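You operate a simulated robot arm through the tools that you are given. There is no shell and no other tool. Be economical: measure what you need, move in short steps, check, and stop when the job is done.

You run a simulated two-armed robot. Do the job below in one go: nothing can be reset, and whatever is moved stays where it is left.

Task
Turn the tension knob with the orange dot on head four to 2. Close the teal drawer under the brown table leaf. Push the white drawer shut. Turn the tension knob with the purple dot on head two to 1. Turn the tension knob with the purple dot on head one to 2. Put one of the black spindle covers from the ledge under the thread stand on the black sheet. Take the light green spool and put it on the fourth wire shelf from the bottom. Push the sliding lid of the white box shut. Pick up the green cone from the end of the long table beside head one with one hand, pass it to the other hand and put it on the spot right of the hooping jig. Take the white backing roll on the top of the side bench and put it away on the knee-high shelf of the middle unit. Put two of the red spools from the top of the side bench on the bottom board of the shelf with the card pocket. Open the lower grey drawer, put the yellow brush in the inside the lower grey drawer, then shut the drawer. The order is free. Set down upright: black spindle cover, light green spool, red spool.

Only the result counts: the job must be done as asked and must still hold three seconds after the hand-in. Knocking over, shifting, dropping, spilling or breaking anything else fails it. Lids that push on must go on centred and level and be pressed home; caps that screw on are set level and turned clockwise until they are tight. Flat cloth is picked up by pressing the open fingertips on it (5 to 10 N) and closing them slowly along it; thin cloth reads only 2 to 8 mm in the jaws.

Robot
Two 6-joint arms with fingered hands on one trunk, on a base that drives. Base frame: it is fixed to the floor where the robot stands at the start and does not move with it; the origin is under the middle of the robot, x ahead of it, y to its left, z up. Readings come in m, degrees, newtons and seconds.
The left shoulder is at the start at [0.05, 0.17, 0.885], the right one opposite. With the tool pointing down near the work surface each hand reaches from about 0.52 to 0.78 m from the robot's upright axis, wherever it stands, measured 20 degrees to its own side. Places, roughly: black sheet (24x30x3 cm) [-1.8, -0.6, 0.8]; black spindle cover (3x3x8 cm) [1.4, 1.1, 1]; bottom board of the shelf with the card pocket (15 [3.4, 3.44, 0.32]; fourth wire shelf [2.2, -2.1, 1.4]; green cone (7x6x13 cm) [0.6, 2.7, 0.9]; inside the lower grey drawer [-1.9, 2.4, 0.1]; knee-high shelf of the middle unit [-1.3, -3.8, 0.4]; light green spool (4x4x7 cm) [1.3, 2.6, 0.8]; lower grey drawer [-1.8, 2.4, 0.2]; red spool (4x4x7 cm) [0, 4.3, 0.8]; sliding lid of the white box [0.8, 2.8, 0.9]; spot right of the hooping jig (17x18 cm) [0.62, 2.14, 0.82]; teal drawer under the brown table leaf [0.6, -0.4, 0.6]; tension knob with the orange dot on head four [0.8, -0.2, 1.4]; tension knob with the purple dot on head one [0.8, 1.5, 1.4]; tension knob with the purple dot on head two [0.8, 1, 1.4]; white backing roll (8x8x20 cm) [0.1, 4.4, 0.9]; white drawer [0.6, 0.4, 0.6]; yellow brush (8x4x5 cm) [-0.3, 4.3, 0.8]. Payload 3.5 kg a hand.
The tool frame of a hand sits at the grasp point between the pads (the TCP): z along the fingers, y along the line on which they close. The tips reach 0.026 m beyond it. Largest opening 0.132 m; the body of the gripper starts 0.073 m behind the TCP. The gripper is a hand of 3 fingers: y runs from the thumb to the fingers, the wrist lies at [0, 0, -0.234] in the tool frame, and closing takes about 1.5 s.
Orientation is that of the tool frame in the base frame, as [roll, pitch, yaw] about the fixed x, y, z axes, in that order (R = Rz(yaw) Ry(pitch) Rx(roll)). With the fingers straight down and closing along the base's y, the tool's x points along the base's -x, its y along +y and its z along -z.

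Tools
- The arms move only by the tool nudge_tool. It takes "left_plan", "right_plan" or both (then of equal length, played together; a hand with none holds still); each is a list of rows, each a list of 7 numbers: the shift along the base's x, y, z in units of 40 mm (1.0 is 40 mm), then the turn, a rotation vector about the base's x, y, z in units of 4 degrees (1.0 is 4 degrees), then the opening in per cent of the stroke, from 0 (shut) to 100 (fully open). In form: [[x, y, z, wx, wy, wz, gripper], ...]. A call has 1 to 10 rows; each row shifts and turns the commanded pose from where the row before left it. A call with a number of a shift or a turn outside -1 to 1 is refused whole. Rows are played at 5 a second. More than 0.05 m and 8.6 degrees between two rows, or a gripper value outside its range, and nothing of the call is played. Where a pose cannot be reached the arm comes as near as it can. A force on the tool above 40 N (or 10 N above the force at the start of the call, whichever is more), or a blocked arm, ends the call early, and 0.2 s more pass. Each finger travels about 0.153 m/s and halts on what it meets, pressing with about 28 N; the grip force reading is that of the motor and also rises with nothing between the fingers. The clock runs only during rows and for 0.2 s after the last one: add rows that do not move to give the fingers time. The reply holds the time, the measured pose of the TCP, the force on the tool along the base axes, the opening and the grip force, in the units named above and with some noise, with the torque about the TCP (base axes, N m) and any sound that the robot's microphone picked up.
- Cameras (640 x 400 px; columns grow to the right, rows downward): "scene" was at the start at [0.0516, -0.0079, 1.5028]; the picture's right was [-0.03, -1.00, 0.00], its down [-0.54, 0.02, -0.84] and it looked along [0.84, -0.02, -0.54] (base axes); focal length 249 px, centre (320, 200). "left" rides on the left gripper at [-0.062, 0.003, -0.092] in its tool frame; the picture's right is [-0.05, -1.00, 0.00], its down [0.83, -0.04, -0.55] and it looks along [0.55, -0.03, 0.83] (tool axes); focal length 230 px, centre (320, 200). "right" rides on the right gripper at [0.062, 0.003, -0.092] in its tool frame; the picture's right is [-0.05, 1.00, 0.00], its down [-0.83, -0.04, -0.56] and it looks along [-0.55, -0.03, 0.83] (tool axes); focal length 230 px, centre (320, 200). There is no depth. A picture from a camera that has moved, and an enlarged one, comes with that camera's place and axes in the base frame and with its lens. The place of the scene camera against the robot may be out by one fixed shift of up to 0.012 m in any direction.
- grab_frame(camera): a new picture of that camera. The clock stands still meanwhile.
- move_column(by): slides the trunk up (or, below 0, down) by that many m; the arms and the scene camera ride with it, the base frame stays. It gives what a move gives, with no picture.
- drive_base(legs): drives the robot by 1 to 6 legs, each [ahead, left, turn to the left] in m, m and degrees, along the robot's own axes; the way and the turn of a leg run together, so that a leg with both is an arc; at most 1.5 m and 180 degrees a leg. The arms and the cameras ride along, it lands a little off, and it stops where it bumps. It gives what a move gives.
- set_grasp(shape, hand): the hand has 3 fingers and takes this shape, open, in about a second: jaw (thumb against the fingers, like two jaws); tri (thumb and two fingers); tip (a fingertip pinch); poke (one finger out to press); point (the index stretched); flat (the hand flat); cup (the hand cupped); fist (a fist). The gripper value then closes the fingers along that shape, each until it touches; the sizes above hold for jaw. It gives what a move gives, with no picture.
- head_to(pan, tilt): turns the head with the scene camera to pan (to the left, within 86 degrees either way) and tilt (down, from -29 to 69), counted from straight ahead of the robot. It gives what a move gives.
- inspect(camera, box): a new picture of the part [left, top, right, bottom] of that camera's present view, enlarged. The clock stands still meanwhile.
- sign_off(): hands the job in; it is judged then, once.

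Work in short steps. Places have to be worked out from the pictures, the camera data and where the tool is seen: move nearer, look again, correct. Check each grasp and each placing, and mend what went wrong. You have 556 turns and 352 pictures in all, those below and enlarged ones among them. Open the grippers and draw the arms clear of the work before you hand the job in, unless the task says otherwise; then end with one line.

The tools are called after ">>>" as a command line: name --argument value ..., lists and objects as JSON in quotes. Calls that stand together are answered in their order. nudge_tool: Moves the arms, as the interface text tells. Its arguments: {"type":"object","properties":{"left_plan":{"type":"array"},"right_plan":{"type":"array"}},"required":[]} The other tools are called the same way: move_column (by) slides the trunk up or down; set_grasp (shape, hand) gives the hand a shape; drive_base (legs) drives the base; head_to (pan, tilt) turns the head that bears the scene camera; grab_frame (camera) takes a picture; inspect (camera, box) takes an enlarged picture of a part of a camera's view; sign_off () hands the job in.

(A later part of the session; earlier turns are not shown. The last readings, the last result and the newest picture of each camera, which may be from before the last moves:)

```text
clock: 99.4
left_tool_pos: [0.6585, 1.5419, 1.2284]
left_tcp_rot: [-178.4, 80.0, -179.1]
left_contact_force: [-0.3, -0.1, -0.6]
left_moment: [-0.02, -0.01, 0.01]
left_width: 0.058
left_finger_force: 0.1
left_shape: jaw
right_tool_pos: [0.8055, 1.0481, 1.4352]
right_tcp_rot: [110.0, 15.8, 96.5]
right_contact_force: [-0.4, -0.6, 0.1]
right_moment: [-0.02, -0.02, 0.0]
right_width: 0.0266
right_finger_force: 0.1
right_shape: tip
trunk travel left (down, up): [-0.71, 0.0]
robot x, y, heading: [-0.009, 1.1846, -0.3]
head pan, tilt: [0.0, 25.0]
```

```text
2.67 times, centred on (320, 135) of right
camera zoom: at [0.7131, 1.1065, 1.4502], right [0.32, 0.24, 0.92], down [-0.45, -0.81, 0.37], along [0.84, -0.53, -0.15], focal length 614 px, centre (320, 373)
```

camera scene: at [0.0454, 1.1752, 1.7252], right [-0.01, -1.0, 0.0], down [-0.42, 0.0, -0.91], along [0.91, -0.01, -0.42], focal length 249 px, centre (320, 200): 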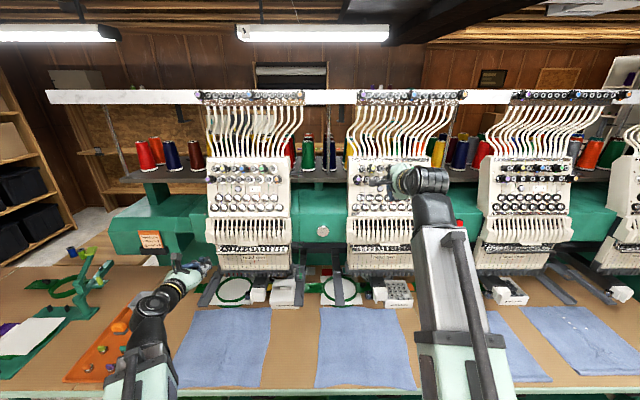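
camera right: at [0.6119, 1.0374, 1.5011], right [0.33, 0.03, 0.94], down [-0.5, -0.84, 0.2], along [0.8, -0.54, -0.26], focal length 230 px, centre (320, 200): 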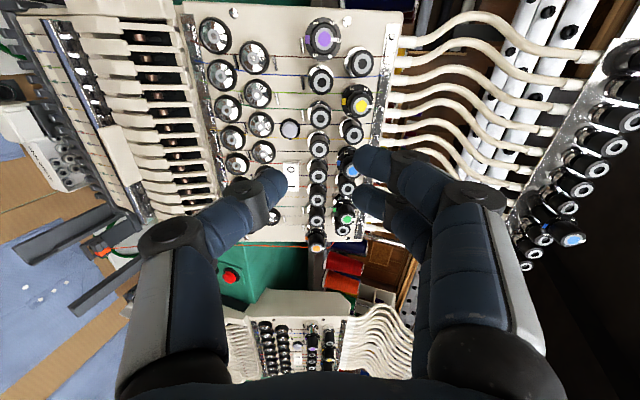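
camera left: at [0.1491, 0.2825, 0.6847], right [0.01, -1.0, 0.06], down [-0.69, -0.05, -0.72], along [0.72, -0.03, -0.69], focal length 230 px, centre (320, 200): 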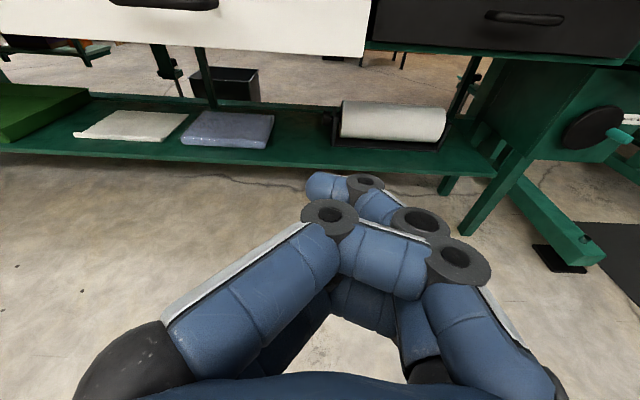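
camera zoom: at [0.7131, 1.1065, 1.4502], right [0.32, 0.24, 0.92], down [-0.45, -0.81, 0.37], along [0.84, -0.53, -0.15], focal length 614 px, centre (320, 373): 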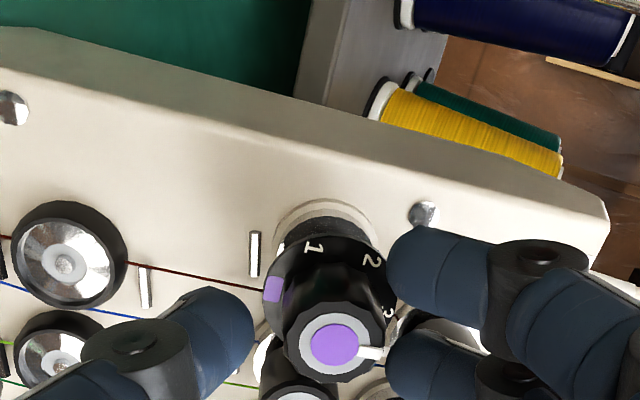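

Good fit. I close and turn counter-clockwise by 120° in three calls (3 → 1).

>>> nudge_tool --right_plan '[[0, 0, 0, 0, 0, 0, 10], [0, 0, 0, 0, 0, 0, 0], [0, 0, 0, 0, 0, 0, 0], [0, 0, 0, 0, 0, 0, 0]]'

>>> nudge_tool --right_plan '[[0, -0.005, 0.003, -0.948, 0, 0.319, 0], [0, -0.005, 0.003, -0.948, 0, 0.319, 0], [0, -0.005, 0.003, -0.948, 0, 0.319, 0], [0, -0.005, 0.003, -0.948, 0, 0.319, 0], [0, -0.005, 0.003, -0.948, 0, 0.319, 0], [0, -0.005, 0.003, -0.948, 0, 0.319, 0], [0, -0.005, 0.003, -0.948, 0, 0.319, 0], [0, -0.005, 0.003, -0.948, 0, 0.319, 0], [0, -0.005, 0.003, -0.948, 0, 0.319, 0], [0, -0.005, 0.003, -0.948, 0, 0.319, 0]]'

>>> nudge_tool --right_plan '[[0, -0.005, 0.003, -0.948, 0, 0.319, 0], [0, -0.005, 0.003, -0.948, 0, 0.319, 0], [0, -0.005, 0.003, -0.948, 0, 0.319, 0], [0, -0.005, 0.003, -0.948, 0, 0.319, 0], [0, -0.005, 0.003, -0.948, 0, 0.319, 0], [0, -0.005, 0.003, -0.948, 0, 0.319, 0], [0, -0.005, 0.003, -0.948, 0, 0.319, 0], [0, -0.005, 0.003, -0.948, 0, 0.319, 0], [0, -0.005, 0.003, -0.948, 0, 0.319, 0], [0, -0.005, 0.003, -0.948, 0, 0.319, 0]]'

>>> inspect --camera "right" --box '[200, 60, 440, 210]'

```text
clock: 100.4
left_tool_pos: [0.6587, 1.5416, 1.2278]
left_tcp_rot: [-178.4, 79.9, -179.1]
left_contact_force: [-0.2, 0.6, -0.2]
left_moment: [0.02, 0.01, -0.02]
left_width: 0.058
left_finger_force: 0.2
left_shape: jaw
right_tool_pos: [0.8059, 1.0501, 1.4329]
right_tcp_rot: [110.0, 15.8, 96.3]
right_contact_force: [1.1, 1.7, -2.4]
right_moment: [0.04, 0.04, 0.01]
right_width: 0.0096
right_finger_force: 27.8
right_shape: tip
trunk travel left (down, up): [-0.71, 0.0]
robot x, y, heading: [-0.0077, 1.1844, -0.4]
head pan, tilt: [0.0, 25.0]
```

```text
clock: 102.6
left_tool_pos: [0.6585, 1.542, 1.2271]
left_tcp_rot: [-178.6, 79.9, -179.1]
left_contact_force: [0.4, 0.6, -0.3]
left_moment: [-0.01, 0.02, 0.02]
left_width: 0.0583
left_finger_force: 0.0
left_shape: jaw
right_tool_pos: [0.8067, 1.0467, 1.4326]
right_tcp_rot: [123.3, 52.2, 117.5]
right_contact_force: [-7.2, -0.3, -14.2]
right_moment: [-0.01, 0.28, 0.05]
right_width: 0.0095
right_finger_force: 28.2
right_shape: tip
trunk travel left (down, up): [-0.71, 0.0]
robot x, y, heading: [-0.0099, 1.1809, -0.6]
head pan, tilt: [0.0, 25.0]
```

```text
clock: 104.8
left_tool_pos: [0.6588, 1.5399, 1.2279]
left_tcp_rot: [-178.7, 79.9, -179.4]
left_contact_force: [-0.2, -0.2, 0.1]
left_moment: [-0.02, 0.0, 0.01]
left_width: 0.058
left_finger_force: 0.0
left_shape: jaw
right_tool_pos: [0.8055, 1.0427, 1.4345]
right_tcp_rot: [-160.6, 69.1, -159.9]
right_contact_force: [-8.0, -3.0, -18.3]
right_moment: [-0.02, 0.45, 0.07]
right_width: 0.0094
right_finger_force: 28.2
right_shape: tip
trunk travel left (down, up): [-0.71, 0.0]
robot x, y, heading: [-0.0071, 1.1797, -0.6]
head pan, tilt: [0.0, 25.0]
```

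```text
2.67 times, centred on (320, 135) of right
camera zoom: at [0.6988, 1.0391, 1.4068], right [-0.02, 1.0, -0.07], down [-0.24, 0.06, 0.97], along [0.97, 0.03, 0.24], focal length 614 px, centre (320, 373)
```

zoom: 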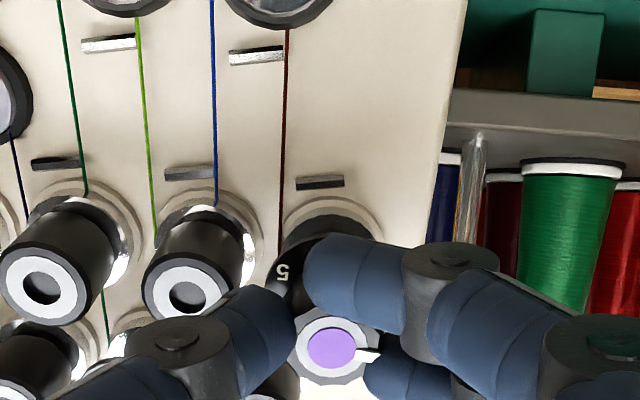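

The knob follows (80° so far). I ease the sideways load and turn the last 40°.

>>> nudge_tool --right_plan '[[0, -0.005, -0.04, -0.948, 0, 0.319, 0], [0, -0.005, -0.02, -0.948, 0, 0.319, 0], [0, -0.005, 0, -0.948, 0, 0.319, 0], [0, -0.005, 0, -0.948, 0, 0.319, 0], [0, -0.005, 0, -0.948, 0, 0.319, 0], [0, -0.005, 0, -0.948, 0, 0.319, 0], [0, -0.005, 0, -0.948, 0, 0.319, 0], [0, -0.005, 0, -0.948, 0, 0.319, 0], [0, -0.005, 0, -0.948, 0, 0.319, 0], [0, -0.005, 0, -0.948, 0, 0.319, 0]]'

>>> inspect --camera "right" --box '[200, 60, 440, 210]'

```text
clock: 107.0
left_tool_pos: [0.6579, 1.5401, 1.228]
left_tcp_rot: [-178.6, 80.0, -179.3]
left_contact_force: [-0.6, -0.4, 1.0]
left_moment: [-0.02, 0.0, -0.02]
left_width: 0.0577
left_finger_force: 0.0
left_shape: jaw
right_tool_pos: [0.8066, 1.0435, 1.4352]
right_tcp_rot: [-114.9, 39.9, -107.4]
right_contact_force: [4.4, -6.2, 11.4]
right_moment: [0.02, -0.21, -0.07]
right_width: 0.0088
right_finger_force: 28.1
right_shape: tip
trunk travel left (down, up): [-0.71, 0.0]
robot x, y, heading: [-0.007, 1.1791, -0.5]
head pan, tilt: [0.0, 25.0]
```

```text
2.67 times, centred on (320, 135) of right
camera zoom: at [0.7045, 1.0003, 1.4224], right [-0.22, 0.72, -0.66], down [-0.32, 0.59, 0.74], along [0.92, 0.37, 0.11], focal length 614 px, centre (320, 373)
```

zoom: 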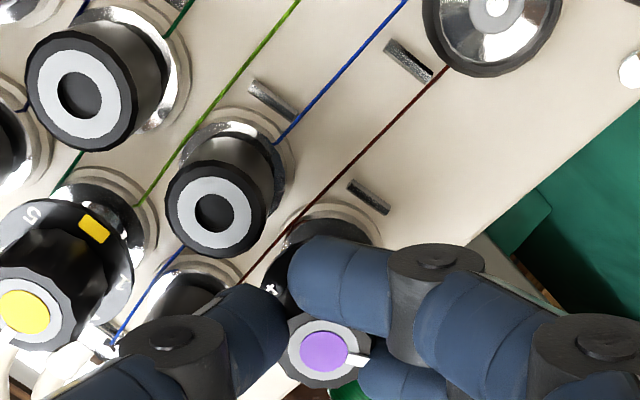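

Turned through 120°. I release and back out, then check the dial.

>>> nudge_tool --right_plan '[[0, 0, 0, 0, 0, 0, 16], [0, 0, 0, 0, 0, 0, 16], [-0.6, 0, 0.2, 0, 0, 0, 16], [-0.948, 0, 0.319, 0, 0, 0, 20], [-0.948, -0.2, 0.319, 0, 0, 0, 26], [-0.3, -1, 0, 0, 0, 0, 26], [0, -1, 0, 0, 0, 0, 26], [0, -1, 0, 0, 0, 0, 26]]'

>>> inspect --camera "scene" --box '[330, 160, 378, 190]'

```text
clock: 108.8
left_tool_pos: [0.6581, 1.5412, 1.2288]
left_tcp_rot: [-178.6, 80.0, -179.3]
left_contact_force: [0.1, 0.2, -0.3]
left_moment: [0.02, -0.03, 0.01]
left_width: 0.0581
left_finger_force: 0.0
left_shape: jaw
right_tool_pos: [0.6954, 0.9143, 1.465]
right_tcp_rot: [-115.1, 39.9, -107.6]
right_contact_force: [-0.5, 0.3, 0.0]
right_moment: [0.02, 0.03, 0.03]
right_width: 0.0339
right_finger_force: 0.0
right_shape: tip
trunk travel left (down, up): [-0.71, 0.0]
robot x, y, heading: [-0.0095, 1.1765, -0.4]
head pan, tilt: [0.0, 25.0]
```

```text
13.33 times, centred on (354, 175) of scene
camera zoom: at [0.0455, 1.1743, 1.7252], right [-0.01, -1.0, 0.0], down [-0.42, 0.0, -0.91], along [0.91, -0.01, -0.42], focal length 3321 px, centre (-133, 533)
```

zoom: 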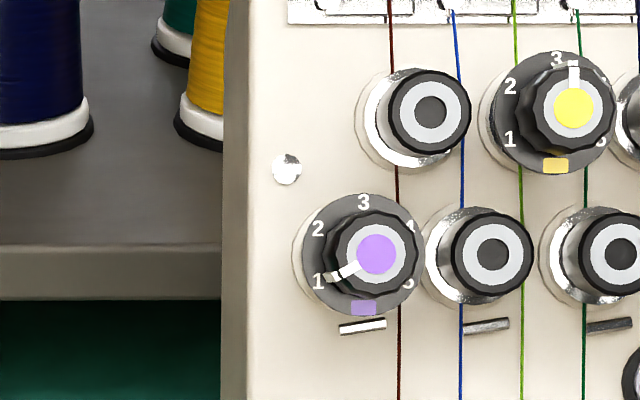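

Head two is at 1. I shift half a metre left to head one and roll the hand back up.

>>> drive_base --legs '[[0, 0.5, 0.5]]'

>>> nudge_tool --right_plan '[[0, 0.5, 0, 0.948, 0, -0.319, 26], [0, 0.5, 0, 0.948, 0, -0.319, 26], [0, 0.5, 0, 0.948, 0, -0.319, 26], [0, 0, 0, 0.948, 0, -0.319, 26], [0, 0, 0, 0.948, 0, -0.319, 26], [0, 0, 0, 0.948, 0, -0.319, 26], [0, 0, 0, 0.948, 0, -0.319, 26], [0, 0, 0, 0.948, 0, -0.319, 26], [0, 0, 0, 0.948, 0, -0.319, 26], [0, 0, 0, 0.948, 0, -0.319, 26]]'

>>> nudge_tool --right_plan '[[0, 0, 0, 0.948, 0, -0.319, 26], [0, 0, 0, 0.948, 0, -0.319, 26], [0, 0, 0, 0.948, 0, -0.319, 26], [0, 0, 0, 0.948, 0, -0.319, 26], [0, 0, 0, 0.948, 0, -0.319, 26], [0, 0, 0, 0.948, 0, -0.319, 26], [0, 0, 0, 0.948, 0, -0.319, 26], [0, 0, 0, 0.948, 0, -0.319, 26], [0, 0, 0, 0.948, 0, -0.319, 26], [0, 0, 0, 0.948, 0, -0.319, 26]]'

>>> nudge_tool --right_plan '[[0, 0, 0, 0.948, 0, -0.319, 26], [0, 0, 0, 0.948, 0, -0.319, 26], [0, 0, 0, 0.948, 0, -0.319, 26], [0, 0, 0, 0.948, 0, -0.319, 26], [0, 0, 0, 0.948, 0, -0.319, 26], [0, 0, 0, 0.948, 0, -0.319, 26], [0, 0, 0, 0.948, 0, -0.319, 26], [0, 0, 0, 0.948, 0, -0.319, 26], [0, 0, 0, 0.948, 0, -0.319, 26], [0, 0, 0, 0.948, 0, -0.319, 26]]'

>>> grab_frame --camera "right"

>>> inspect --camera "scene" --box '[320, 150, 400, 200]'

```text
clock: 111.7
left_tool_pos: [0.6493, 2.0478, 1.2276]
left_tcp_rot: [-178.3, 80.1, -177.8]
left_contact_force: [-0.1, 1.1, -0.3]
left_moment: [-0.02, 0.01, 0.0]
left_width: 0.0579
left_finger_force: 0.1
left_shape: jaw
right_tool_pos: [0.7002, 1.4238, 1.4648]
right_tcp_rot: [-115.0, 39.9, -106.4]
right_contact_force: [-0.5, 0.9, 0.4]
right_moment: [-0.08, 0.01, -0.03]
right_width: 0.0341
right_finger_force: 0.0
right_shape: tip
trunk travel left (down, up): [-0.71, 0.0]
robot x, y, heading: [-0.0094, 1.6762, 0.5]
head pan, tilt: [0.0, 25.0]
```

```text
clock: 113.9
left_tool_pos: [0.6511, 2.0486, 1.2286]
left_tcp_rot: [-178.5, 80.0, -178.1]
left_contact_force: [0.5, 1.2, -0.3]
left_moment: [0.01, 0.02, -0.02]
left_width: 0.058
left_finger_force: 0.1
left_shape: jaw
right_tool_pos: [0.699, 1.4821, 1.467]
right_tcp_rot: [-159.9, 70.0, -158.2]
right_contact_force: [0.0, 0.6, -0.2]
right_moment: [-0.04, -0.01, 0.02]
right_width: 0.0341
right_finger_force: 0.0
right_shape: tip
trunk travel left (down, up): [-0.71, 0.0]
robot x, y, heading: [-0.0087, 1.6745, 0.7]
head pan, tilt: [0.0, 25.0]
```

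```text
clock: 116.1
left_tool_pos: [0.6501, 2.0468, 1.2278]
left_tcp_rot: [-178.5, 80.1, -178.0]
left_contact_force: [0.1, -0.4, -0.3]
left_moment: [0.0, -0.04, 0.02]
left_width: 0.0583
left_finger_force: 0.1
left_shape: jaw
right_tool_pos: [0.7001, 1.4824, 1.4656]
right_tcp_rot: [121.6, 52.9, 116.5]
right_contact_force: [0.2, -0.8, -0.1]
right_moment: [-0.03, 0.0, -0.02]
right_width: 0.0342
right_finger_force: 0.0
right_shape: tip
trunk travel left (down, up): [-0.71, 0.0]
robot x, y, heading: [-0.0113, 1.6747, 0.6]
head pan, tilt: [0.0, 25.0]
```

```text
clock: 118.3
left_tool_pos: [0.6482, 2.0476, 1.2283]
left_tcp_rot: [-178.4, 80.0, -177.9]
left_contact_force: [0.5, 0.1, -0.2]
left_moment: [0.04, -0.01, 0.02]
left_width: 0.0582
left_finger_force: 0.0
left_shape: jaw
right_tool_pos: [0.7005, 1.4822, 1.4657]
right_tcp_rot: [109.0, 16.4, 95.8]
right_contact_force: [-0.2, 0.2, -0.4]
right_moment: [0.0, -0.01, 0.01]
right_width: 0.034
right_finger_force: 0.1
right_shape: tip
trunk travel left (down, up): [-0.71, 0.0]
robot x, y, heading: [-0.0079, 1.6729, 0.9]
head pan, tilt: [0.0, 25.0]
```

```text
304 pictures are left
camera right: at [0.6086, 1.5413, 1.4803], right [0.3, 0.25, 0.92], down [-0.46, -0.81, 0.37], along [0.83, -0.54, -0.13], focal length 230 px, centre (320, 200)
```

right: 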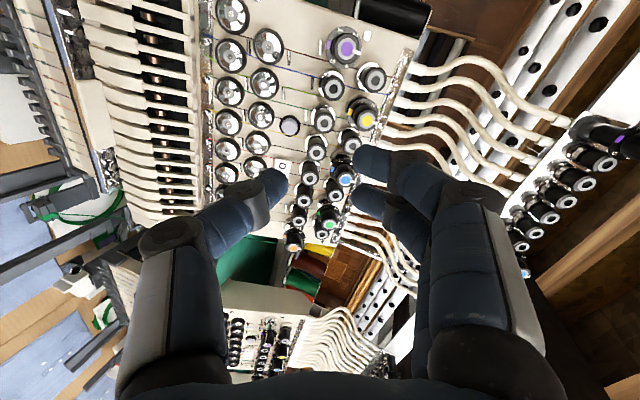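

```text
8.00 times, centred on (360, 175) of scene
camera zoom: at [0.0445, 1.6686, 1.7252], right [0.01, -1.0, 0.0], down [-0.42, -0.01, -0.91], along [0.91, 0.01, -0.42], focal length 1993 px, centre (0, 400)
```

zoom: 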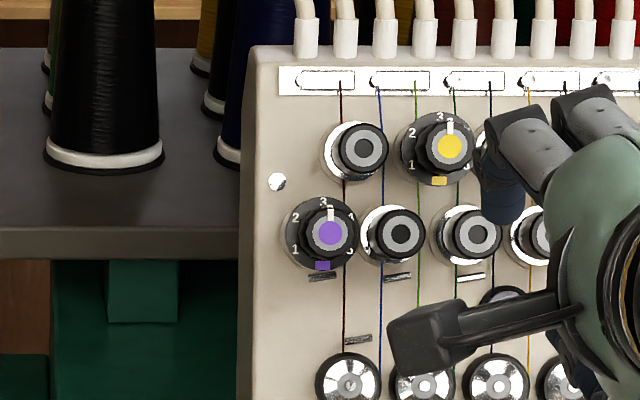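

The same: cap near [0.82, 1.546, 1.431], pointing at 3. Align and approach.

>>> nudge_tool --right_plan '[[0, 0.8, 0, 0, 0, 0, 22], [0, 0.8, 0, 0, 0, 0, 20], [0.9, 0, -0.24, 0, 0, 0, 20], [0.9, 0, -0.24, 0, 0, 0, 20], [0, 0, 0, 0, 0, 0, 20]]'

>>> inspect --camera "right" --box '[200, 60, 440, 210]'

```text
clock: 119.5
left_tool_pos: [0.6502, 2.0477, 1.2273]
left_tcp_rot: [-178.6, 80.1, -178.1]
left_contact_force: [0.5, 0.5, -0.6]
left_moment: [-0.02, 0.01, 0.03]
left_width: 0.0583
left_finger_force: 0.1
left_shape: jaw
right_tool_pos: [0.7737, 1.5462, 1.4449]
right_tcp_rot: [109.0, 16.4, 95.7]
right_contact_force: [-0.1, -0.8, 0.1]
right_moment: [-0.01, -0.01, -0.03]
right_width: 0.0266
right_finger_force: 0.1
right_shape: tip
trunk travel left (down, up): [-0.71, 0.0]
robot x, y, heading: [-0.0111, 1.6728, 0.6]
head pan, tilt: [0.0, 25.0]
```

```text
2.67 times, centred on (320, 135) of right
camera zoom: at [0.6812, 1.605, 1.4591], right [0.3, 0.25, 0.92], down [-0.46, -0.81, 0.37], along [0.83, -0.54, -0.13], focal length 614 px, centre (320, 373)
```

zoom: 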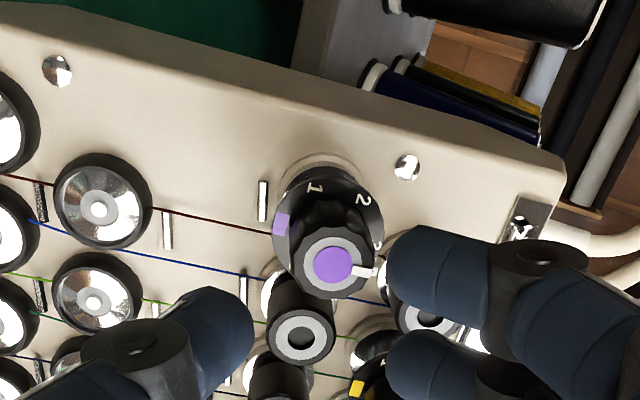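

Good; a 3 mm lift, then in, close, and turn 60°.

>>> nudge_tool --right_plan '[[0.43, -0.02, -0.07, 0, 0, 0, 20], [0.43, 0, -0.145, 0, 0, 0, 20], [0, 0, 0, 0, 0, 0, 10], [0, 0, 0, 0, 0, 0, 0], [0, 0, 0, 0, 0, 0, 0], [0, 0, 0, 0, 0, 0, 0]]'

>>> inspect --camera "right" --box '[200, 60, 440, 210]'

>>> nudge_tool --right_plan '[[0, -0.005, 0, -0.948, 0, 0.319, 0], [0, -0.005, 0, -0.948, 0, 0.319, 0], [0, -0.005, 0, -0.948, 0, 0.319, 0], [0, -0.005, 0, -0.948, 0, 0.319, 0], [0, -0.005, 0, -0.948, 0, 0.319, 0], [0, -0.005, 0, -0.948, 0, 0.319, 0], [0, -0.005, 0, -0.948, 0, 0.319, 0], [0, -0.005, 0, -0.948, 0, 0.319, 0], [0, -0.005, 0, -0.948, 0, 0.319, 0], [0, -0.005, 0, -0.948, 0, 0.319, 0]]'

>>> nudge_tool --right_plan '[[0, -0.005, 0, -0.948, 0, 0.319, 0], [0, -0.005, 0, -0.948, 0, 0.319, 0], [0, -0.005, 0, -0.948, 0, 0.319, 0], [0, -0.005, 0, -0.948, 0, 0.319, 0], [0, -0.005, 0, -0.948, 0, 0.319, 0], [0, 0, 0, 0, 0, 0, 0]]'

>>> inspect --camera "right" --box '[200, 60, 440, 210]'

```text
clock: 120.9
left_tool_pos: [0.6489, 2.0471, 1.2282]
left_tcp_rot: [-178.6, 79.9, -178.1]
left_contact_force: [-0.6, -0.6, -0.3]
left_moment: [0.02, 0.0, 0.01]
left_width: 0.0578
left_finger_force: 0.1
left_shape: jaw
right_tool_pos: [0.8082, 1.5453, 1.4375]
right_tcp_rot: [109.1, 16.4, 95.7]
right_contact_force: [0.8, -2.4, -2.4]
right_moment: [0.0, 0.02, -0.05]
right_width: 0.0114
right_finger_force: 28.1
right_shape: tip
trunk travel left (down, up): [-0.71, 0.0]
robot x, y, heading: [-0.0076, 1.6727, 0.4]
head pan, tilt: [0.0, 25.0]
```

```text
2.67 times, centred on (320, 135) of right
camera zoom: at [0.7154, 1.6036, 1.452], right [0.3, 0.25, 0.92], down [-0.46, -0.81, 0.37], along [0.83, -0.54, -0.13], focal length 614 px, centre (320, 373)
```

zoom: 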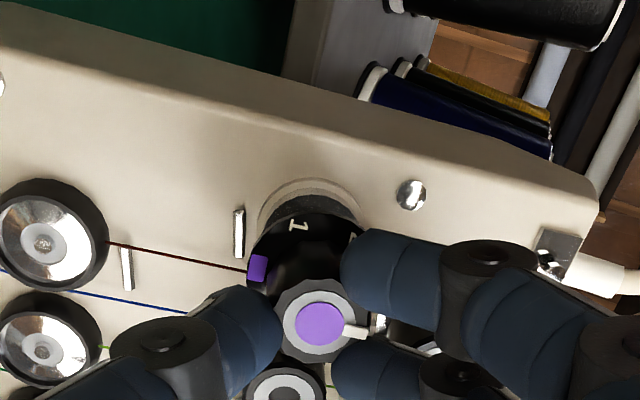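

```text
clock: 123.1
left_tool_pos: [0.6505, 2.0471, 1.2279]
left_tcp_rot: [-178.2, 79.9, -177.7]
left_contact_force: [-1.0, -0.3, 0.0]
left_moment: [-0.01, -0.03, -0.01]
left_width: 0.058
left_finger_force: 0.1
left_shape: jaw
right_tool_pos: [0.8072, 1.5453, 1.4386]
right_tcp_rot: [121.5, 53.0, 116.6]
right_contact_force: [6.4, 4.1, 5.4]
right_moment: [0.06, -0.13, 0.14]
right_width: 0.0107
right_finger_force: 27.9
right_shape: tip
trunk travel left (down, up): [-0.71, 0.0]
robot x, y, heading: [-0.0048, 1.6785, 0.6]
head pan, tilt: [0.0, 25.0]
```

```text
clock: 124.5
left_tool_pos: [0.6508, 2.0489, 1.2278]
left_tcp_rot: [-178.1, 79.9, -177.5]
left_contact_force: [-0.5, -0.2, 0.1]
left_moment: [-0.03, -0.06, 0.02]
left_width: 0.0578
left_finger_force: 0.1
left_shape: jaw
right_tool_pos: [0.806, 1.5441, 1.4384]
right_tcp_rot: [146.8, 67.8, 145.2]
right_contact_force: [8.3, 6.5, 11.4]
right_moment: [0.14, -0.24, 0.24]
right_width: 0.0107
right_finger_force: 28.2
right_shape: tip
trunk travel left (down, up): [-0.71, 0.0]
robot x, y, heading: [-0.009, 1.6715, 0.2]
head pan, tilt: [0.0, 25.0]
```

```text
2.67 times, centred on (320, 135) of right
camera zoom: at [0.7013, 1.5589, 1.4108], right [0.08, 0.96, 0.26], down [-0.27, -0.23, 0.94], along [0.96, -0.14, 0.24], focal length 614 px, centre (320, 373)
```

zoom: 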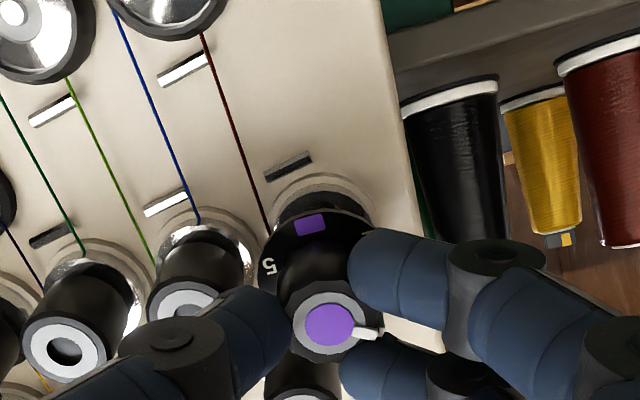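

Turned 60°. I release, withdraw and check.

>>> nudge_tool --right_plan '[[0, 0, 0, 0, 0, 0, 16], [0, 0, 0, 0, 0, 0, 16], [-0.6, 0, 0.2, 0, 0, 0, 16], [-0.948, 0, 0.319, 0, 0, 0, 20], [-0.948, -0.2, 0.319, 0, 0, 0, 26], [-0.3, -1, 0, 0, 0, 0, 26], [0, -1, 0, 0, 0, 0, 26], [0, -1, 0, 0, 0, 0, 26]]'

>>> inspect --camera "scene" --box '[320, 150, 400, 200]'

>>> head_to --pan 45 --tilt 35

>>> grab_frame --camera "scene"

```text
clock: 126.3
left_tool_pos: [0.6503, 2.0465, 1.2284]
left_tcp_rot: [-178.6, 80.0, -178.1]
left_contact_force: [-0.8, -0.4, -0.2]
left_moment: [0.01, 0.01, -0.01]
left_width: 0.058
left_finger_force: 0.1
left_shape: jaw
right_tool_pos: [0.6912, 1.4132, 1.4708]
right_tcp_rot: [146.6, 67.6, 145.1]
right_contact_force: [-0.4, -0.3, -0.8]
right_moment: [-0.01, -0.02, 0.01]
right_width: 0.034
right_finger_force: 0.0
right_shape: tip
trunk travel left (down, up): [-0.71, 0.0]
robot x, y, heading: [-0.0126, 1.6735, 0.7]
head pan, tilt: [0.0, 25.0]
```

```text
8.00 times, centred on (360, 175) of scene
camera zoom: at [0.0446, 1.6677, 1.7252], right [0.01, -1.0, 0.0], down [-0.42, 0.0, -0.91], along [0.91, 0.01, -0.42], focal length 1993 px, centre (0, 400)
```

zoom: 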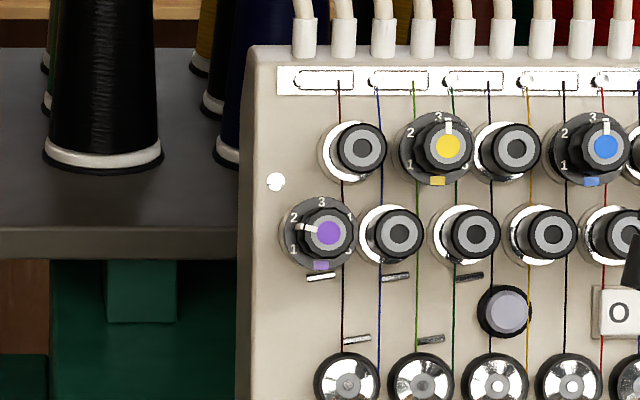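

```text
clock: 127.4
left_tool_pos: [0.6494, 2.048, 1.2283]
left_tcp_rot: [-178.6, 80.1, -177.9]
left_contact_force: [-0.4, 0.0, 0.9]
left_moment: [0.0, 0.0, 0.01]
left_width: 0.0581
left_finger_force: 0.0
left_shape: jaw
right_tool_pos: [0.691, 1.4149, 1.4722]
right_tcp_rot: [146.6, 67.6, 144.9]
right_contact_force: [0.4, -1.8, 0.4]
right_moment: [0.0, 0.0, 0.04]
right_width: 0.0338
right_finger_force: 0.1
right_shape: tip
trunk travel left (down, up): [-0.71, 0.0]
robot x, y, heading: [-0.0062, 1.6735, 0.8]
head pan, tilt: [45.0, 35.0]
```

```text
298 pictures are left
camera scene: at [0.014, 1.7304, 1.7095], right [0.72, -0.7, 0.0], down [-0.4, -0.41, -0.82], along [0.57, 0.59, -0.57], focal length 249 px, centre (320, 200)
```

scene: 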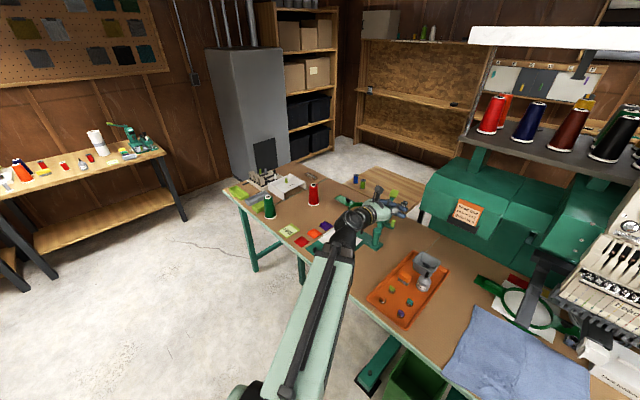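

The pointer looks some degrees past 2. I zoom in more before leaving.

>>> head_to --pan 0 --tilt 25

>>> inspect --camera "scene" --box '[350, 168, 374, 188]'

>>> grab_frame --camera "right"

```text
clock: 128.5
left_tool_pos: [0.6501, 2.0474, 1.2283]
left_tcp_rot: [-178.5, 80.0, -177.9]
left_contact_force: [-0.3, -0.3, 0.6]
left_moment: [-0.04, -0.02, 0.02]
left_width: 0.058
left_finger_force: 0.0
left_shape: jaw
right_tool_pos: [0.6929, 1.4144, 1.4715]
right_tcp_rot: [146.6, 67.6, 145.0]
right_contact_force: [-0.8, -0.5, 1.4]
right_moment: [0.01, 0.01, 0.03]
right_width: 0.0341
right_finger_force: 0.0
right_shape: tip
trunk travel left (down, up): [-0.71, 0.0]
robot x, y, heading: [-0.0078, 1.6726, 0.6]
head pan, tilt: [0.0, 25.0]
```

```text
16.00 times, centred on (362, 178) of scene
camera zoom: at [0.0445, 1.6687, 1.7252], right [0.01, -1.0, 0.0], down [-0.42, -0.01, -0.91], along [0.91, 0.01, -0.42], focal length 3986 px, centre (-352, 552)
```

zoom: 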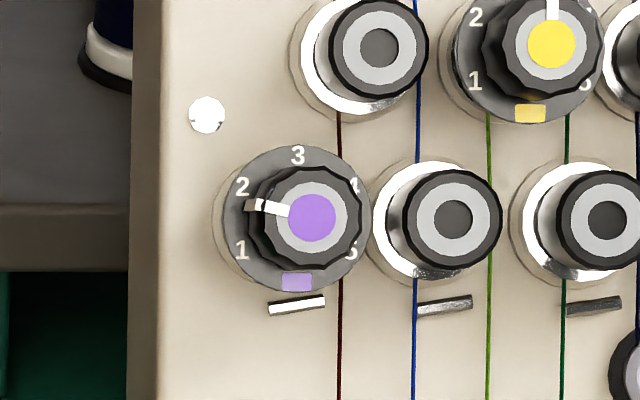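

```text
296 pictures are left
camera right: at [0.5858, 1.4299, 1.4438], right [0.08, 0.96, 0.26], down [-0.27, -0.23, 0.94], along [0.96, -0.14, 0.24], focal length 230 px, centre (320, 200)
```

right: 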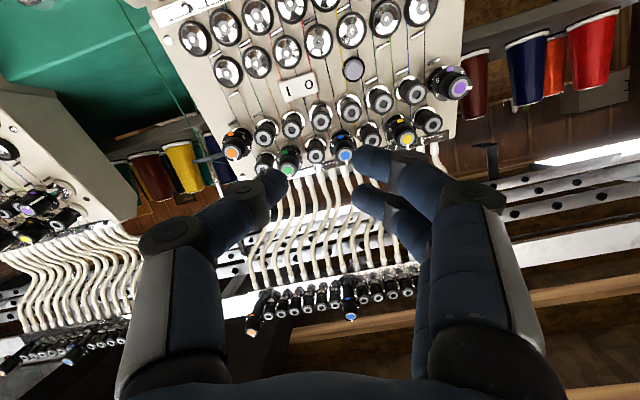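

It is about 16° past 2. I roll the hand, re-grip the knob and turn it back by that.

>>> nudge_tool --right_plan '[[0, 0.8, 0, 0.948, 0, -0.319, 22], [0, 0.8, 0, 0.948, 0, -0.319, 20], [0, 0.8, 0, 0.948, 0, -0.319, 20], [0, 0.87, 0, 0.948, 0, -0.319, 20], [0, 0, 0, 0.948, 0, -0.319, 20], [0, 0, 0, 0.948, 0, -0.319, 20], [0, 0, 0, 0.948, 0, -0.319, 20], [0, 0, 0, 0.948, 0, -0.319, 20], [0, 0, 0, 0.948, 0, -0.319, 20], [0, 0, 0, 0, 0, 0, 20]]'

>>> nudge_tool --right_plan '[[0.9, 0, -0.26, 0, 0, 0, 20], [0.9, 0, -0.26, 0, 0, 0, 20], [0.2, 0, -0.05, 0, 0, 0, 20], [0, 0, 0, 0, 0, 0, 20]]'

>>> inspect --camera "right" --box '[200, 60, 440, 210]'

```text
clock: 130.7
left_tool_pos: [0.6517, 2.0474, 1.2271]
left_tcp_rot: [-178.4, 80.0, -177.9]
left_contact_force: [0.0, 0.2, 0.6]
left_moment: [0.03, 0.0, -0.04]
left_width: 0.0579
left_finger_force: 0.1
left_shape: jaw
right_tool_pos: [0.6951, 1.5457, 1.4704]
right_tcp_rot: [113.8, 38.7, 105.6]
right_contact_force: [-0.1, 0.2, 0.4]
right_moment: [0.04, 0.0, -0.01]
right_width: 0.0267
right_finger_force: 0.0
right_shape: tip
trunk travel left (down, up): [-0.71, 0.0]
robot x, y, heading: [-0.0099, 1.6761, 0.9]
head pan, tilt: [0.0, 25.0]
```

```text
clock: 131.7
left_tool_pos: [0.6487, 2.0477, 1.227]
left_tcp_rot: [-178.4, 80.0, -177.9]
left_contact_force: [0.0, 0.2, -0.8]
left_moment: [0.0, 0.01, -0.03]
left_width: 0.058
left_finger_force: 0.1
left_shape: jaw
right_tool_pos: [0.7747, 1.5502, 1.4478]
right_tcp_rot: [113.8, 38.8, 105.7]
right_contact_force: [0.2, 0.0, 0.1]
right_moment: [0.01, 0.01, 0.03]
right_width: 0.0267
right_finger_force: 0.1
right_shape: tip
trunk travel left (down, up): [-0.71, 0.0]
robot x, y, heading: [-0.0105, 1.6738, 1.0]
head pan, tilt: [0.0, 25.0]
```

```text
2.67 times, centred on (320, 135) of right
camera zoom: at [0.6743, 1.5956, 1.4396], right [0.24, 0.62, 0.75], down [-0.36, -0.66, 0.66], along [0.9, -0.43, 0.06], focal length 614 px, centre (320, 373)
```

zoom: 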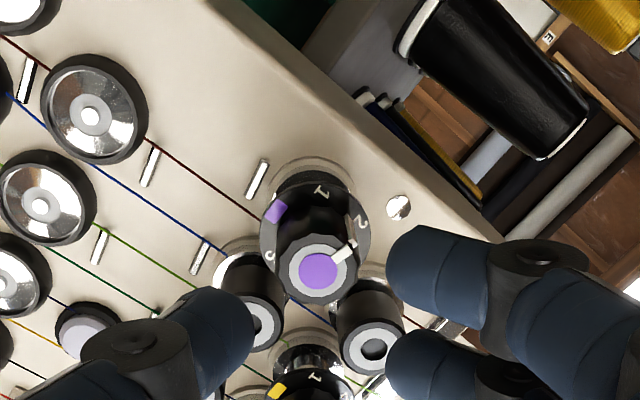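

Centred. In, close, and turn clockwise 16°.

>>> nudge_tool --right_plan '[[0.42, -0.05, -0.1, 0, 0, 0, 20], [0.42, 0, -0.145, 0, 0, 0, 20], [0, 0, 0, 0, 0, 0, 10], [0, 0, 0, 0, 0, 0, 0], [0, 0, 0, 0, 0, 0, 0], [0, 0, 0, 0, 0, 0, 0]]'

>>> nudge_tool --right_plan '[[0, 0, 0, 0.948, 0, -0.319, 0], [0, 0, 0, 0.948, 0, -0.319, 0], [0, 0, 0, 0.948, 0, -0.319, 0], [0, 0, 0, 0.948, 0, -0.319, 0], [0, 0, 0, 0, 0, 0, 0], [0, 0, 0, 0, 0, 0, 16], [0, 0, 0, 0, 0, 0, 16], [-0.6, 0, 0.2, 0, 0, 0, 16], [-0.948, 0, 0.319, 0, 0, 0, 20], [-0.948, -0.2, 0.319, 0, 0, 0, 26]]'

>>> nudge_tool --right_plan '[[-0.5, -1, 0, 0, 0, 0, 26], [-0.3, -1, 0, 0, 0, 0, 26], [0, -1, 0, 0, 0, 0, 26]]'

>>> inspect --camera "scene" --box '[350, 168, 374, 188]'

```text
clock: 133.1
left_tool_pos: [0.6508, 2.0462, 1.2281]
left_tcp_rot: [-178.5, 79.9, -178.0]
left_contact_force: [0.5, 0.5, 0.1]
left_moment: [0.03, 0.05, 0.0]
left_width: 0.0579
left_finger_force: 0.0
left_shape: jaw
right_tool_pos: [0.8072, 1.5465, 1.4373]
right_tcp_rot: [113.8, 38.7, 105.7]
right_contact_force: [2.2, -0.9, -1.0]
right_moment: [0.03, -0.01, 0.0]
right_width: 0.0119
right_finger_force: 27.7
right_shape: tip
trunk travel left (down, up): [-0.71, 0.0]
robot x, y, heading: [-0.0104, 1.6746, 0.9]
head pan, tilt: [0.0, 25.0]
```

```text
clock: 135.3
left_tool_pos: [0.6501, 2.048, 1.2282]
left_tcp_rot: [-178.5, 80.0, -178.0]
left_contact_force: [0.9, -0.9, 0.4]
left_moment: [0.0, -0.01, -0.03]
left_width: 0.058
left_finger_force: 0.2
left_shape: jaw
right_tool_pos: [0.7076, 1.5375, 1.4723]
right_tcp_rot: [110.0, 23.9, 98.6]
right_contact_force: [-0.6, -1.2, 0.2]
right_moment: [-0.01, 0.0, 0.03]
right_width: 0.0339
right_finger_force: 0.0
right_shape: tip
trunk travel left (down, up): [-0.71, 0.0]
robot x, y, heading: [-0.0101, 1.6745, 0.6]
head pan, tilt: [0.0, 25.0]
```

```text
clock: 136.1
left_tool_pos: [0.6496, 2.0472, 1.2273]
left_tcp_rot: [-178.6, 80.0, -178.1]
left_contact_force: [0.8, 0.5, -0.1]
left_moment: [0.02, 0.03, 0.04]
left_width: 0.058
left_finger_force: 0.0
left_shape: jaw
right_tool_pos: [0.6771, 1.4145, 1.4728]
right_tcp_rot: [109.9, 23.9, 98.7]
right_contact_force: [0.1, -0.4, -0.8]
right_moment: [0.04, 0.0, 0.03]
right_width: 0.0338
right_finger_force: 0.1
right_shape: tip
trunk travel left (down, up): [-0.71, 0.0]
robot x, y, heading: [-0.0119, 1.6725, 0.8]
head pan, tilt: [0.0, 25.0]
```

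```text
16.00 times, centred on (362, 178) of scene
camera zoom: at [0.0445, 1.6677, 1.7252], right [0.01, -1.0, 0.0], down [-0.42, 0.0, -0.91], along [0.91, 0.01, -0.42], focal length 3986 px, centre (-352, 552)
```

zoom: 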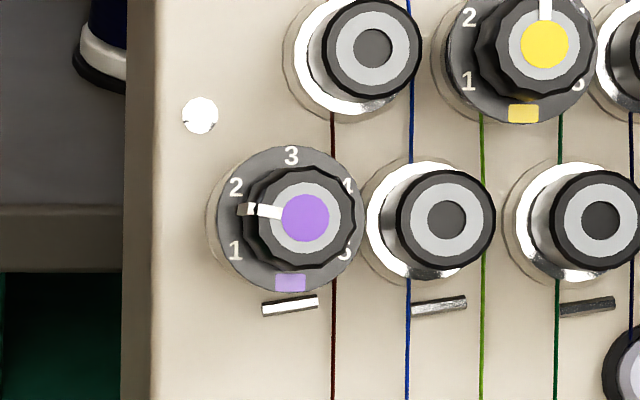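

It did not move as wanted (now ~80°). I repeat, this time looking after the closing and after the turn.

>>> nudge_tool --right_plan '[[0.3, 1, 0, 0, 0, 0, 20], [0.5, 1, 0, 0, 0, 0, 20], [0, 1, 0, 0, 0, 0, 20], [0, 0.28, 0, -0.948, 0, 0.319, 20], [0, 0, 0, -0.948, 0, 0.319, 20], [0, 0, 0, -0.948, 0, 0.319, 20], [0, 0, 0, -0.948, 0, 0.319, 20], [0, 0, 0, -0.948, 0, 0.319, 20]]'

>>> nudge_tool --right_plan '[[0.84, 0, -0.29, 0, 0, 0, 20], [0.85, 0, -0.28, 0, 0, 0, 20], [0.84, 0, -0.28, 0, 0, 0, 20], [0, 0, 0, 0, 0, 0, 20]]'

>>> inspect --camera "right" --box '[200, 60, 440, 210]'

```text
clock: 137.9
left_tool_pos: [0.6494, 2.0485, 1.2284]
left_tcp_rot: [-178.5, 80.0, -178.1]
left_contact_force: [0.3, 0.0, -0.3]
left_moment: [-0.02, -0.02, -0.01]
left_width: 0.058
left_finger_force: 0.0
left_shape: jaw
right_tool_pos: [0.7083, 1.5483, 1.4722]
right_tcp_rot: [115.4, 42.5, 108.0]
right_contact_force: [0.3, -0.6, 0.2]
right_moment: [0.03, -0.01, 0.0]
right_width: 0.0269
right_finger_force: 0.1
right_shape: tip
trunk travel left (down, up): [-0.71, 0.0]
robot x, y, heading: [-0.0107, 1.6741, 0.9]
head pan, tilt: [0.0, 25.0]
```

```text
clock: 138.9
left_tool_pos: [0.6497, 2.0466, 1.2278]
left_tcp_rot: [-178.5, 80.0, -177.9]
left_contact_force: [-0.3, 0.4, -0.1]
left_moment: [0.0, -0.04, 0.01]
left_width: 0.058
left_finger_force: 0.0
left_shape: jaw
right_tool_pos: [0.811, 1.5441, 1.4412]
right_tcp_rot: [115.3, 42.5, 107.9]
right_contact_force: [0.4, -0.4, -0.1]
right_moment: [0.01, -0.01, 0.0]
right_width: 0.0268
right_finger_force: 0.1
right_shape: tip
trunk travel left (down, up): [-0.71, 0.0]
robot x, y, heading: [-0.01, 1.6726, 0.7]
head pan, tilt: [0.0, 25.0]
```

```text
2.67 times, centred on (320, 135) of right
camera zoom: at [0.7096, 1.588, 1.43], right [0.23, 0.67, 0.7], down [-0.35, -0.62, 0.71], along [0.91, -0.41, 0.09], focal length 614 px, centre (320, 373)
```

zoom: 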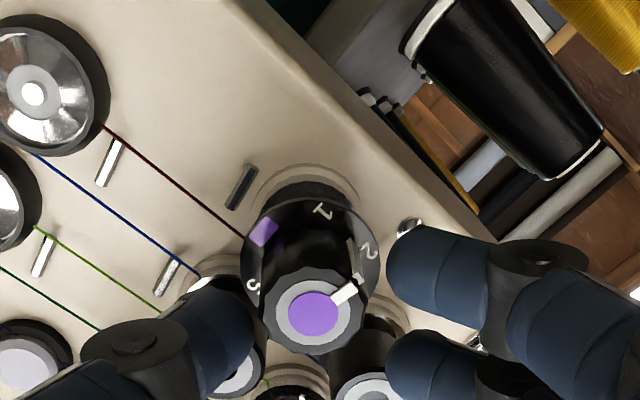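

In this view the pointer is ~26° past 2. Close and look.

>>> nudge_tool --right_plan '[[0, 0, 0, 0, 0, 0, 10], [0, 0, 0, 0, 0, 0, 0], [0, 0, 0, 0, 0, 0, 0], [0, 0, 0, 0, 0, 0, 0]]'

>>> inspect --camera "right" --box '[200, 60, 440, 210]'

>>> nudge_tool --right_plan '[[0, 0, 0, 0.948, 0, -0.319, 0], [0, 0, 0, 0.948, 0, -0.319, 0], [0, 0, 0, 0.948, 0, -0.319, 0], [0, 0, 0, 0.948, 0, -0.319, 0], [0, 0, 0, 0.948, 0, -0.319, 0], [0, 0, 0, 0.948, 0, -0.319, 0], [0, 0, 0, 0, 0, 0, 0]]'

>>> inspect --camera "right" --box '[200, 60, 440, 210]'

```text
clock: 139.9
left_tool_pos: [0.6495, 2.0459, 1.2287]
left_tcp_rot: [-178.7, 79.9, -178.2]
left_contact_force: [0.7, 0.3, 0.2]
left_moment: [0.03, -0.02, 0.0]
left_width: 0.058
left_finger_force: 0.1
left_shape: jaw
right_tool_pos: [0.8101, 1.5419, 1.4406]
right_tcp_rot: [115.3, 42.3, 107.9]
right_contact_force: [-1.9, -5.3, -5.4]
right_moment: [-0.04, 0.05, -0.07]
right_width: 0.0072
right_finger_force: 27.5
right_shape: tip
trunk travel left (down, up): [-0.71, 0.0]
robot x, y, heading: [-0.012, 1.6707, 0.8]
head pan, tilt: [0.0, 25.0]
```

```text
2.67 times, centred on (320, 135) of right
camera zoom: at [0.7102, 1.5864, 1.4292], right [0.23, 0.67, 0.7], down [-0.35, -0.62, 0.71], along [0.91, -0.41, 0.09], focal length 614 px, centre (320, 373)
```

zoom: 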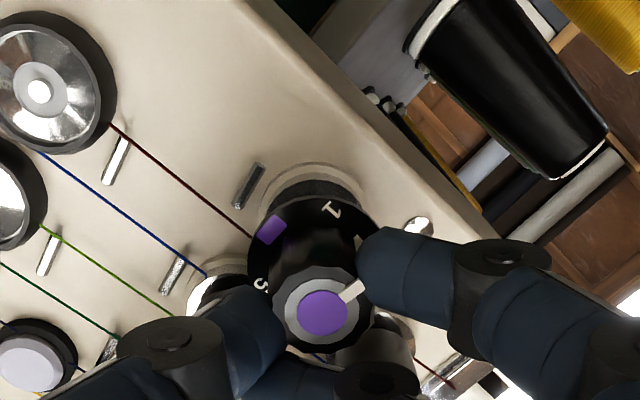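

```text
clock: 141.5
left_tool_pos: [0.6513, 2.0446, 1.2289]
left_tcp_rot: [-179.2, 80.0, -178.8]
left_contact_force: [0.4, -0.5, -0.7]
left_moment: [0.04, -0.02, -0.03]
left_width: 0.0582
left_finger_force: 0.1
left_shape: jaw
right_tool_pos: [0.81, 1.5426, 1.4383]
right_tcp_rot: [109.5, 19.9, 97.2]
right_contact_force: [-3.8, -19.9, -7.5]
right_moment: [-0.19, 0.13, -0.31]
right_width: 0.0068
right_finger_force: 28.4
right_shape: tip
trunk travel left (down, up): [-0.71, 0.0]
robot x, y, heading: [-0.0117, 1.6725, 0.6]
head pan, tilt: [0.0, 25.0]
```

```text
2.67 times, centred on (320, 135) of right
camera zoom: at [0.7166, 1.5997, 1.4485], right [0.3, 0.31, 0.9], down [-0.44, -0.79, 0.42], along [0.85, -0.53, -0.1], focal length 614 px, centre (320, 373)
```

zoom: 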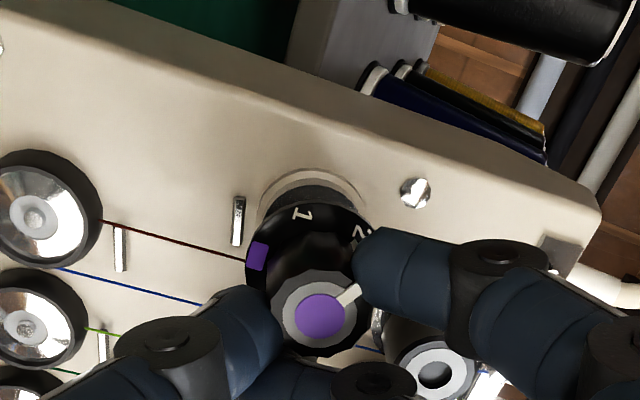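

The knob turned with the hand. I open gently and check.

>>> nudge_tool --right_plan '[[0, 0, 0, 0, 0, 0, 6], [0, 0, 0, 0, 0, 0, 9], [0, 0, 0, 0, 0, 0, 12], [0, 0, 0, 0, 0, 0, 16], [0, 0, 0, 0, 0, 0, 20], [0, 0, 0, 0, 0, 0, 20]]'

>>> inspect --camera "right" --box '[200, 60, 440, 210]'

>>> nudge_tool --right_plan '[[-0.6, 0, 0.2, 0, 0, 0, 20], [-0.948, 0, 0.319, 0, 0, 0, 20], [-0.948, -0.2, 0.319, 0, 0, 0, 20], [-0.5, -1, 0, 0, 0, 0, 26], [0, -1, 0, 0, 0, 0, 26], [0, -1, 0, 0, 0, 0, 26]]'

>>> inspect --camera "scene" --box '[350, 168, 374, 188]'

```text
clock: 142.9
left_tool_pos: [0.6506, 2.0484, 1.2281]
left_tcp_rot: [-178.4, 79.9, -177.8]
left_contact_force: [-1.3, 0.3, -0.2]
left_moment: [0.02, -0.03, 0.0]
left_width: 0.0573
left_finger_force: 0.1
left_shape: jaw
right_tool_pos: [0.8109, 1.5473, 1.44]
right_tcp_rot: [109.4, 20.2, 97.1]
right_contact_force: [0.0, -0.5, 0.2]
right_moment: [0.0, 0.0, -0.01]
right_width: 0.0262
right_finger_force: 0.0
right_shape: tip
trunk travel left (down, up): [-0.71, 0.0]
robot x, y, heading: [-0.0094, 1.6734, 0.6]
head pan, tilt: [0.0, 25.0]
```

```text
2.67 times, centred on (320, 135) of right
camera zoom: at [0.7163, 1.6038, 1.4495], right [0.3, 0.32, 0.9], down [-0.44, -0.79, 0.42], along [0.85, -0.52, -0.09], focal length 614 px, centre (320, 373)
```

zoom: 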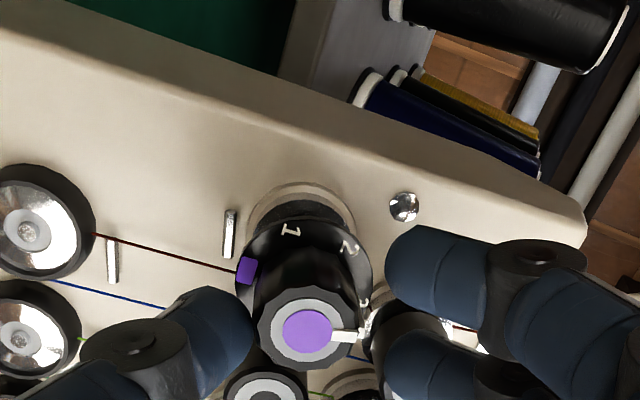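

```text
clock: 144.3
left_tool_pos: [0.6488, 2.0474, 1.2278]
left_tcp_rot: [-178.7, 80.1, -178.1]
left_contact_force: [0.3, -0.4, 0.3]
left_moment: [0.02, 0.01, 0.01]
left_width: 0.0001
left_finger_force: 0.1
left_shape: jaw
right_tool_pos: [0.6907, 1.4178, 1.4711]
right_tcp_rot: [109.5, 20.2, 97.1]
right_contact_force: [-0.5, -0.4, -1.5]
right_moment: [0.01, 0.0, 0.02]
right_width: 0.0338
right_finger_force: 0.0
right_shape: tip
trunk travel left (down, up): [-0.71, 0.0]
robot x, y, heading: [-0.007, 1.6784, 0.6]
head pan, tilt: [0.0, 25.0]
```

```text
16.00 times, centred on (362, 178) of scene
camera zoom: at [0.0445, 1.6678, 1.7252], right [0.01, -1.0, 0.0], down [-0.42, 0.0, -0.91], along [0.91, 0.01, -0.42], focal length 3986 px, centre (-352, 552)
```

zoom: 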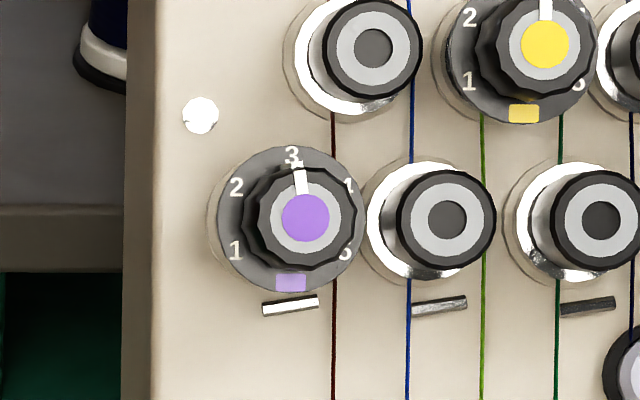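

On release the knob sprang to just short of 3: side load stored in the arm twisted it. I re-grip at the first good roll and this time null the side force before opening.

>>> nudge_tool --right_plan '[[0.1, 1, 0, 0.948, 0, -0.319, 20], [0, 1, 0, 0, 0, 0, 20], [0, 1, 0, 0, 0, 0, 20], [0, 0.2, 0, 0, 0, 0, 20], [0.95, 0, -0.28, 0, 0, 0, 20], [0.95, 0, -0.28, 0, 0, 0, 20], [0, 0, 0, 0, 0, 0, 20]]'

>>> inspect --camera "right" --box '[200, 60, 440, 210]'

```text
clock: 145.9
left_tool_pos: [0.6499, 2.0491, 1.2275]
left_tcp_rot: [-178.4, 80.0, -177.9]
left_contact_force: [0.2, -0.8, -1.3]
left_moment: [0.03, 0.0, -0.01]
left_width: 0.0
left_finger_force: 0.1
left_shape: jaw
right_tool_pos: [0.7707, 1.5446, 1.4448]
right_tcp_rot: [109.0, 16.4, 95.7]
right_contact_force: [0.2, 0.2, -0.5]
right_moment: [0.0, 0.01, 0.03]
right_width: 0.0269
right_finger_force: 0.1
right_shape: tip
trunk travel left (down, up): [-0.71, 0.0]
robot x, y, heading: [-0.0106, 1.6759, 0.7]
head pan, tilt: [0.0, 25.0]
```

```text
2.67 times, centred on (320, 135) of right
camera zoom: at [0.6779, 1.603, 1.4589], right [0.3, 0.25, 0.92], down [-0.46, -0.81, 0.37], along [0.83, -0.54, -0.13], focal length 614 px, centre (320, 373)
```

zoom: 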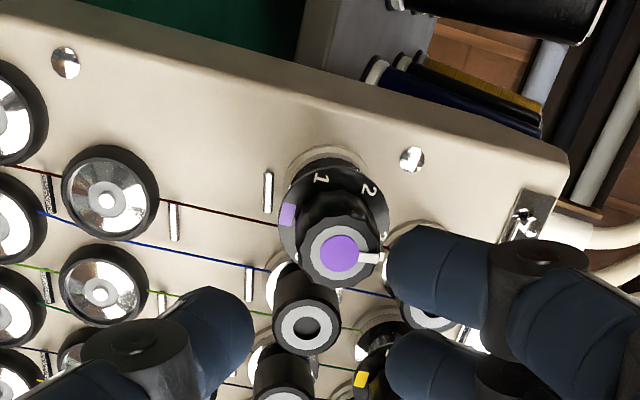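

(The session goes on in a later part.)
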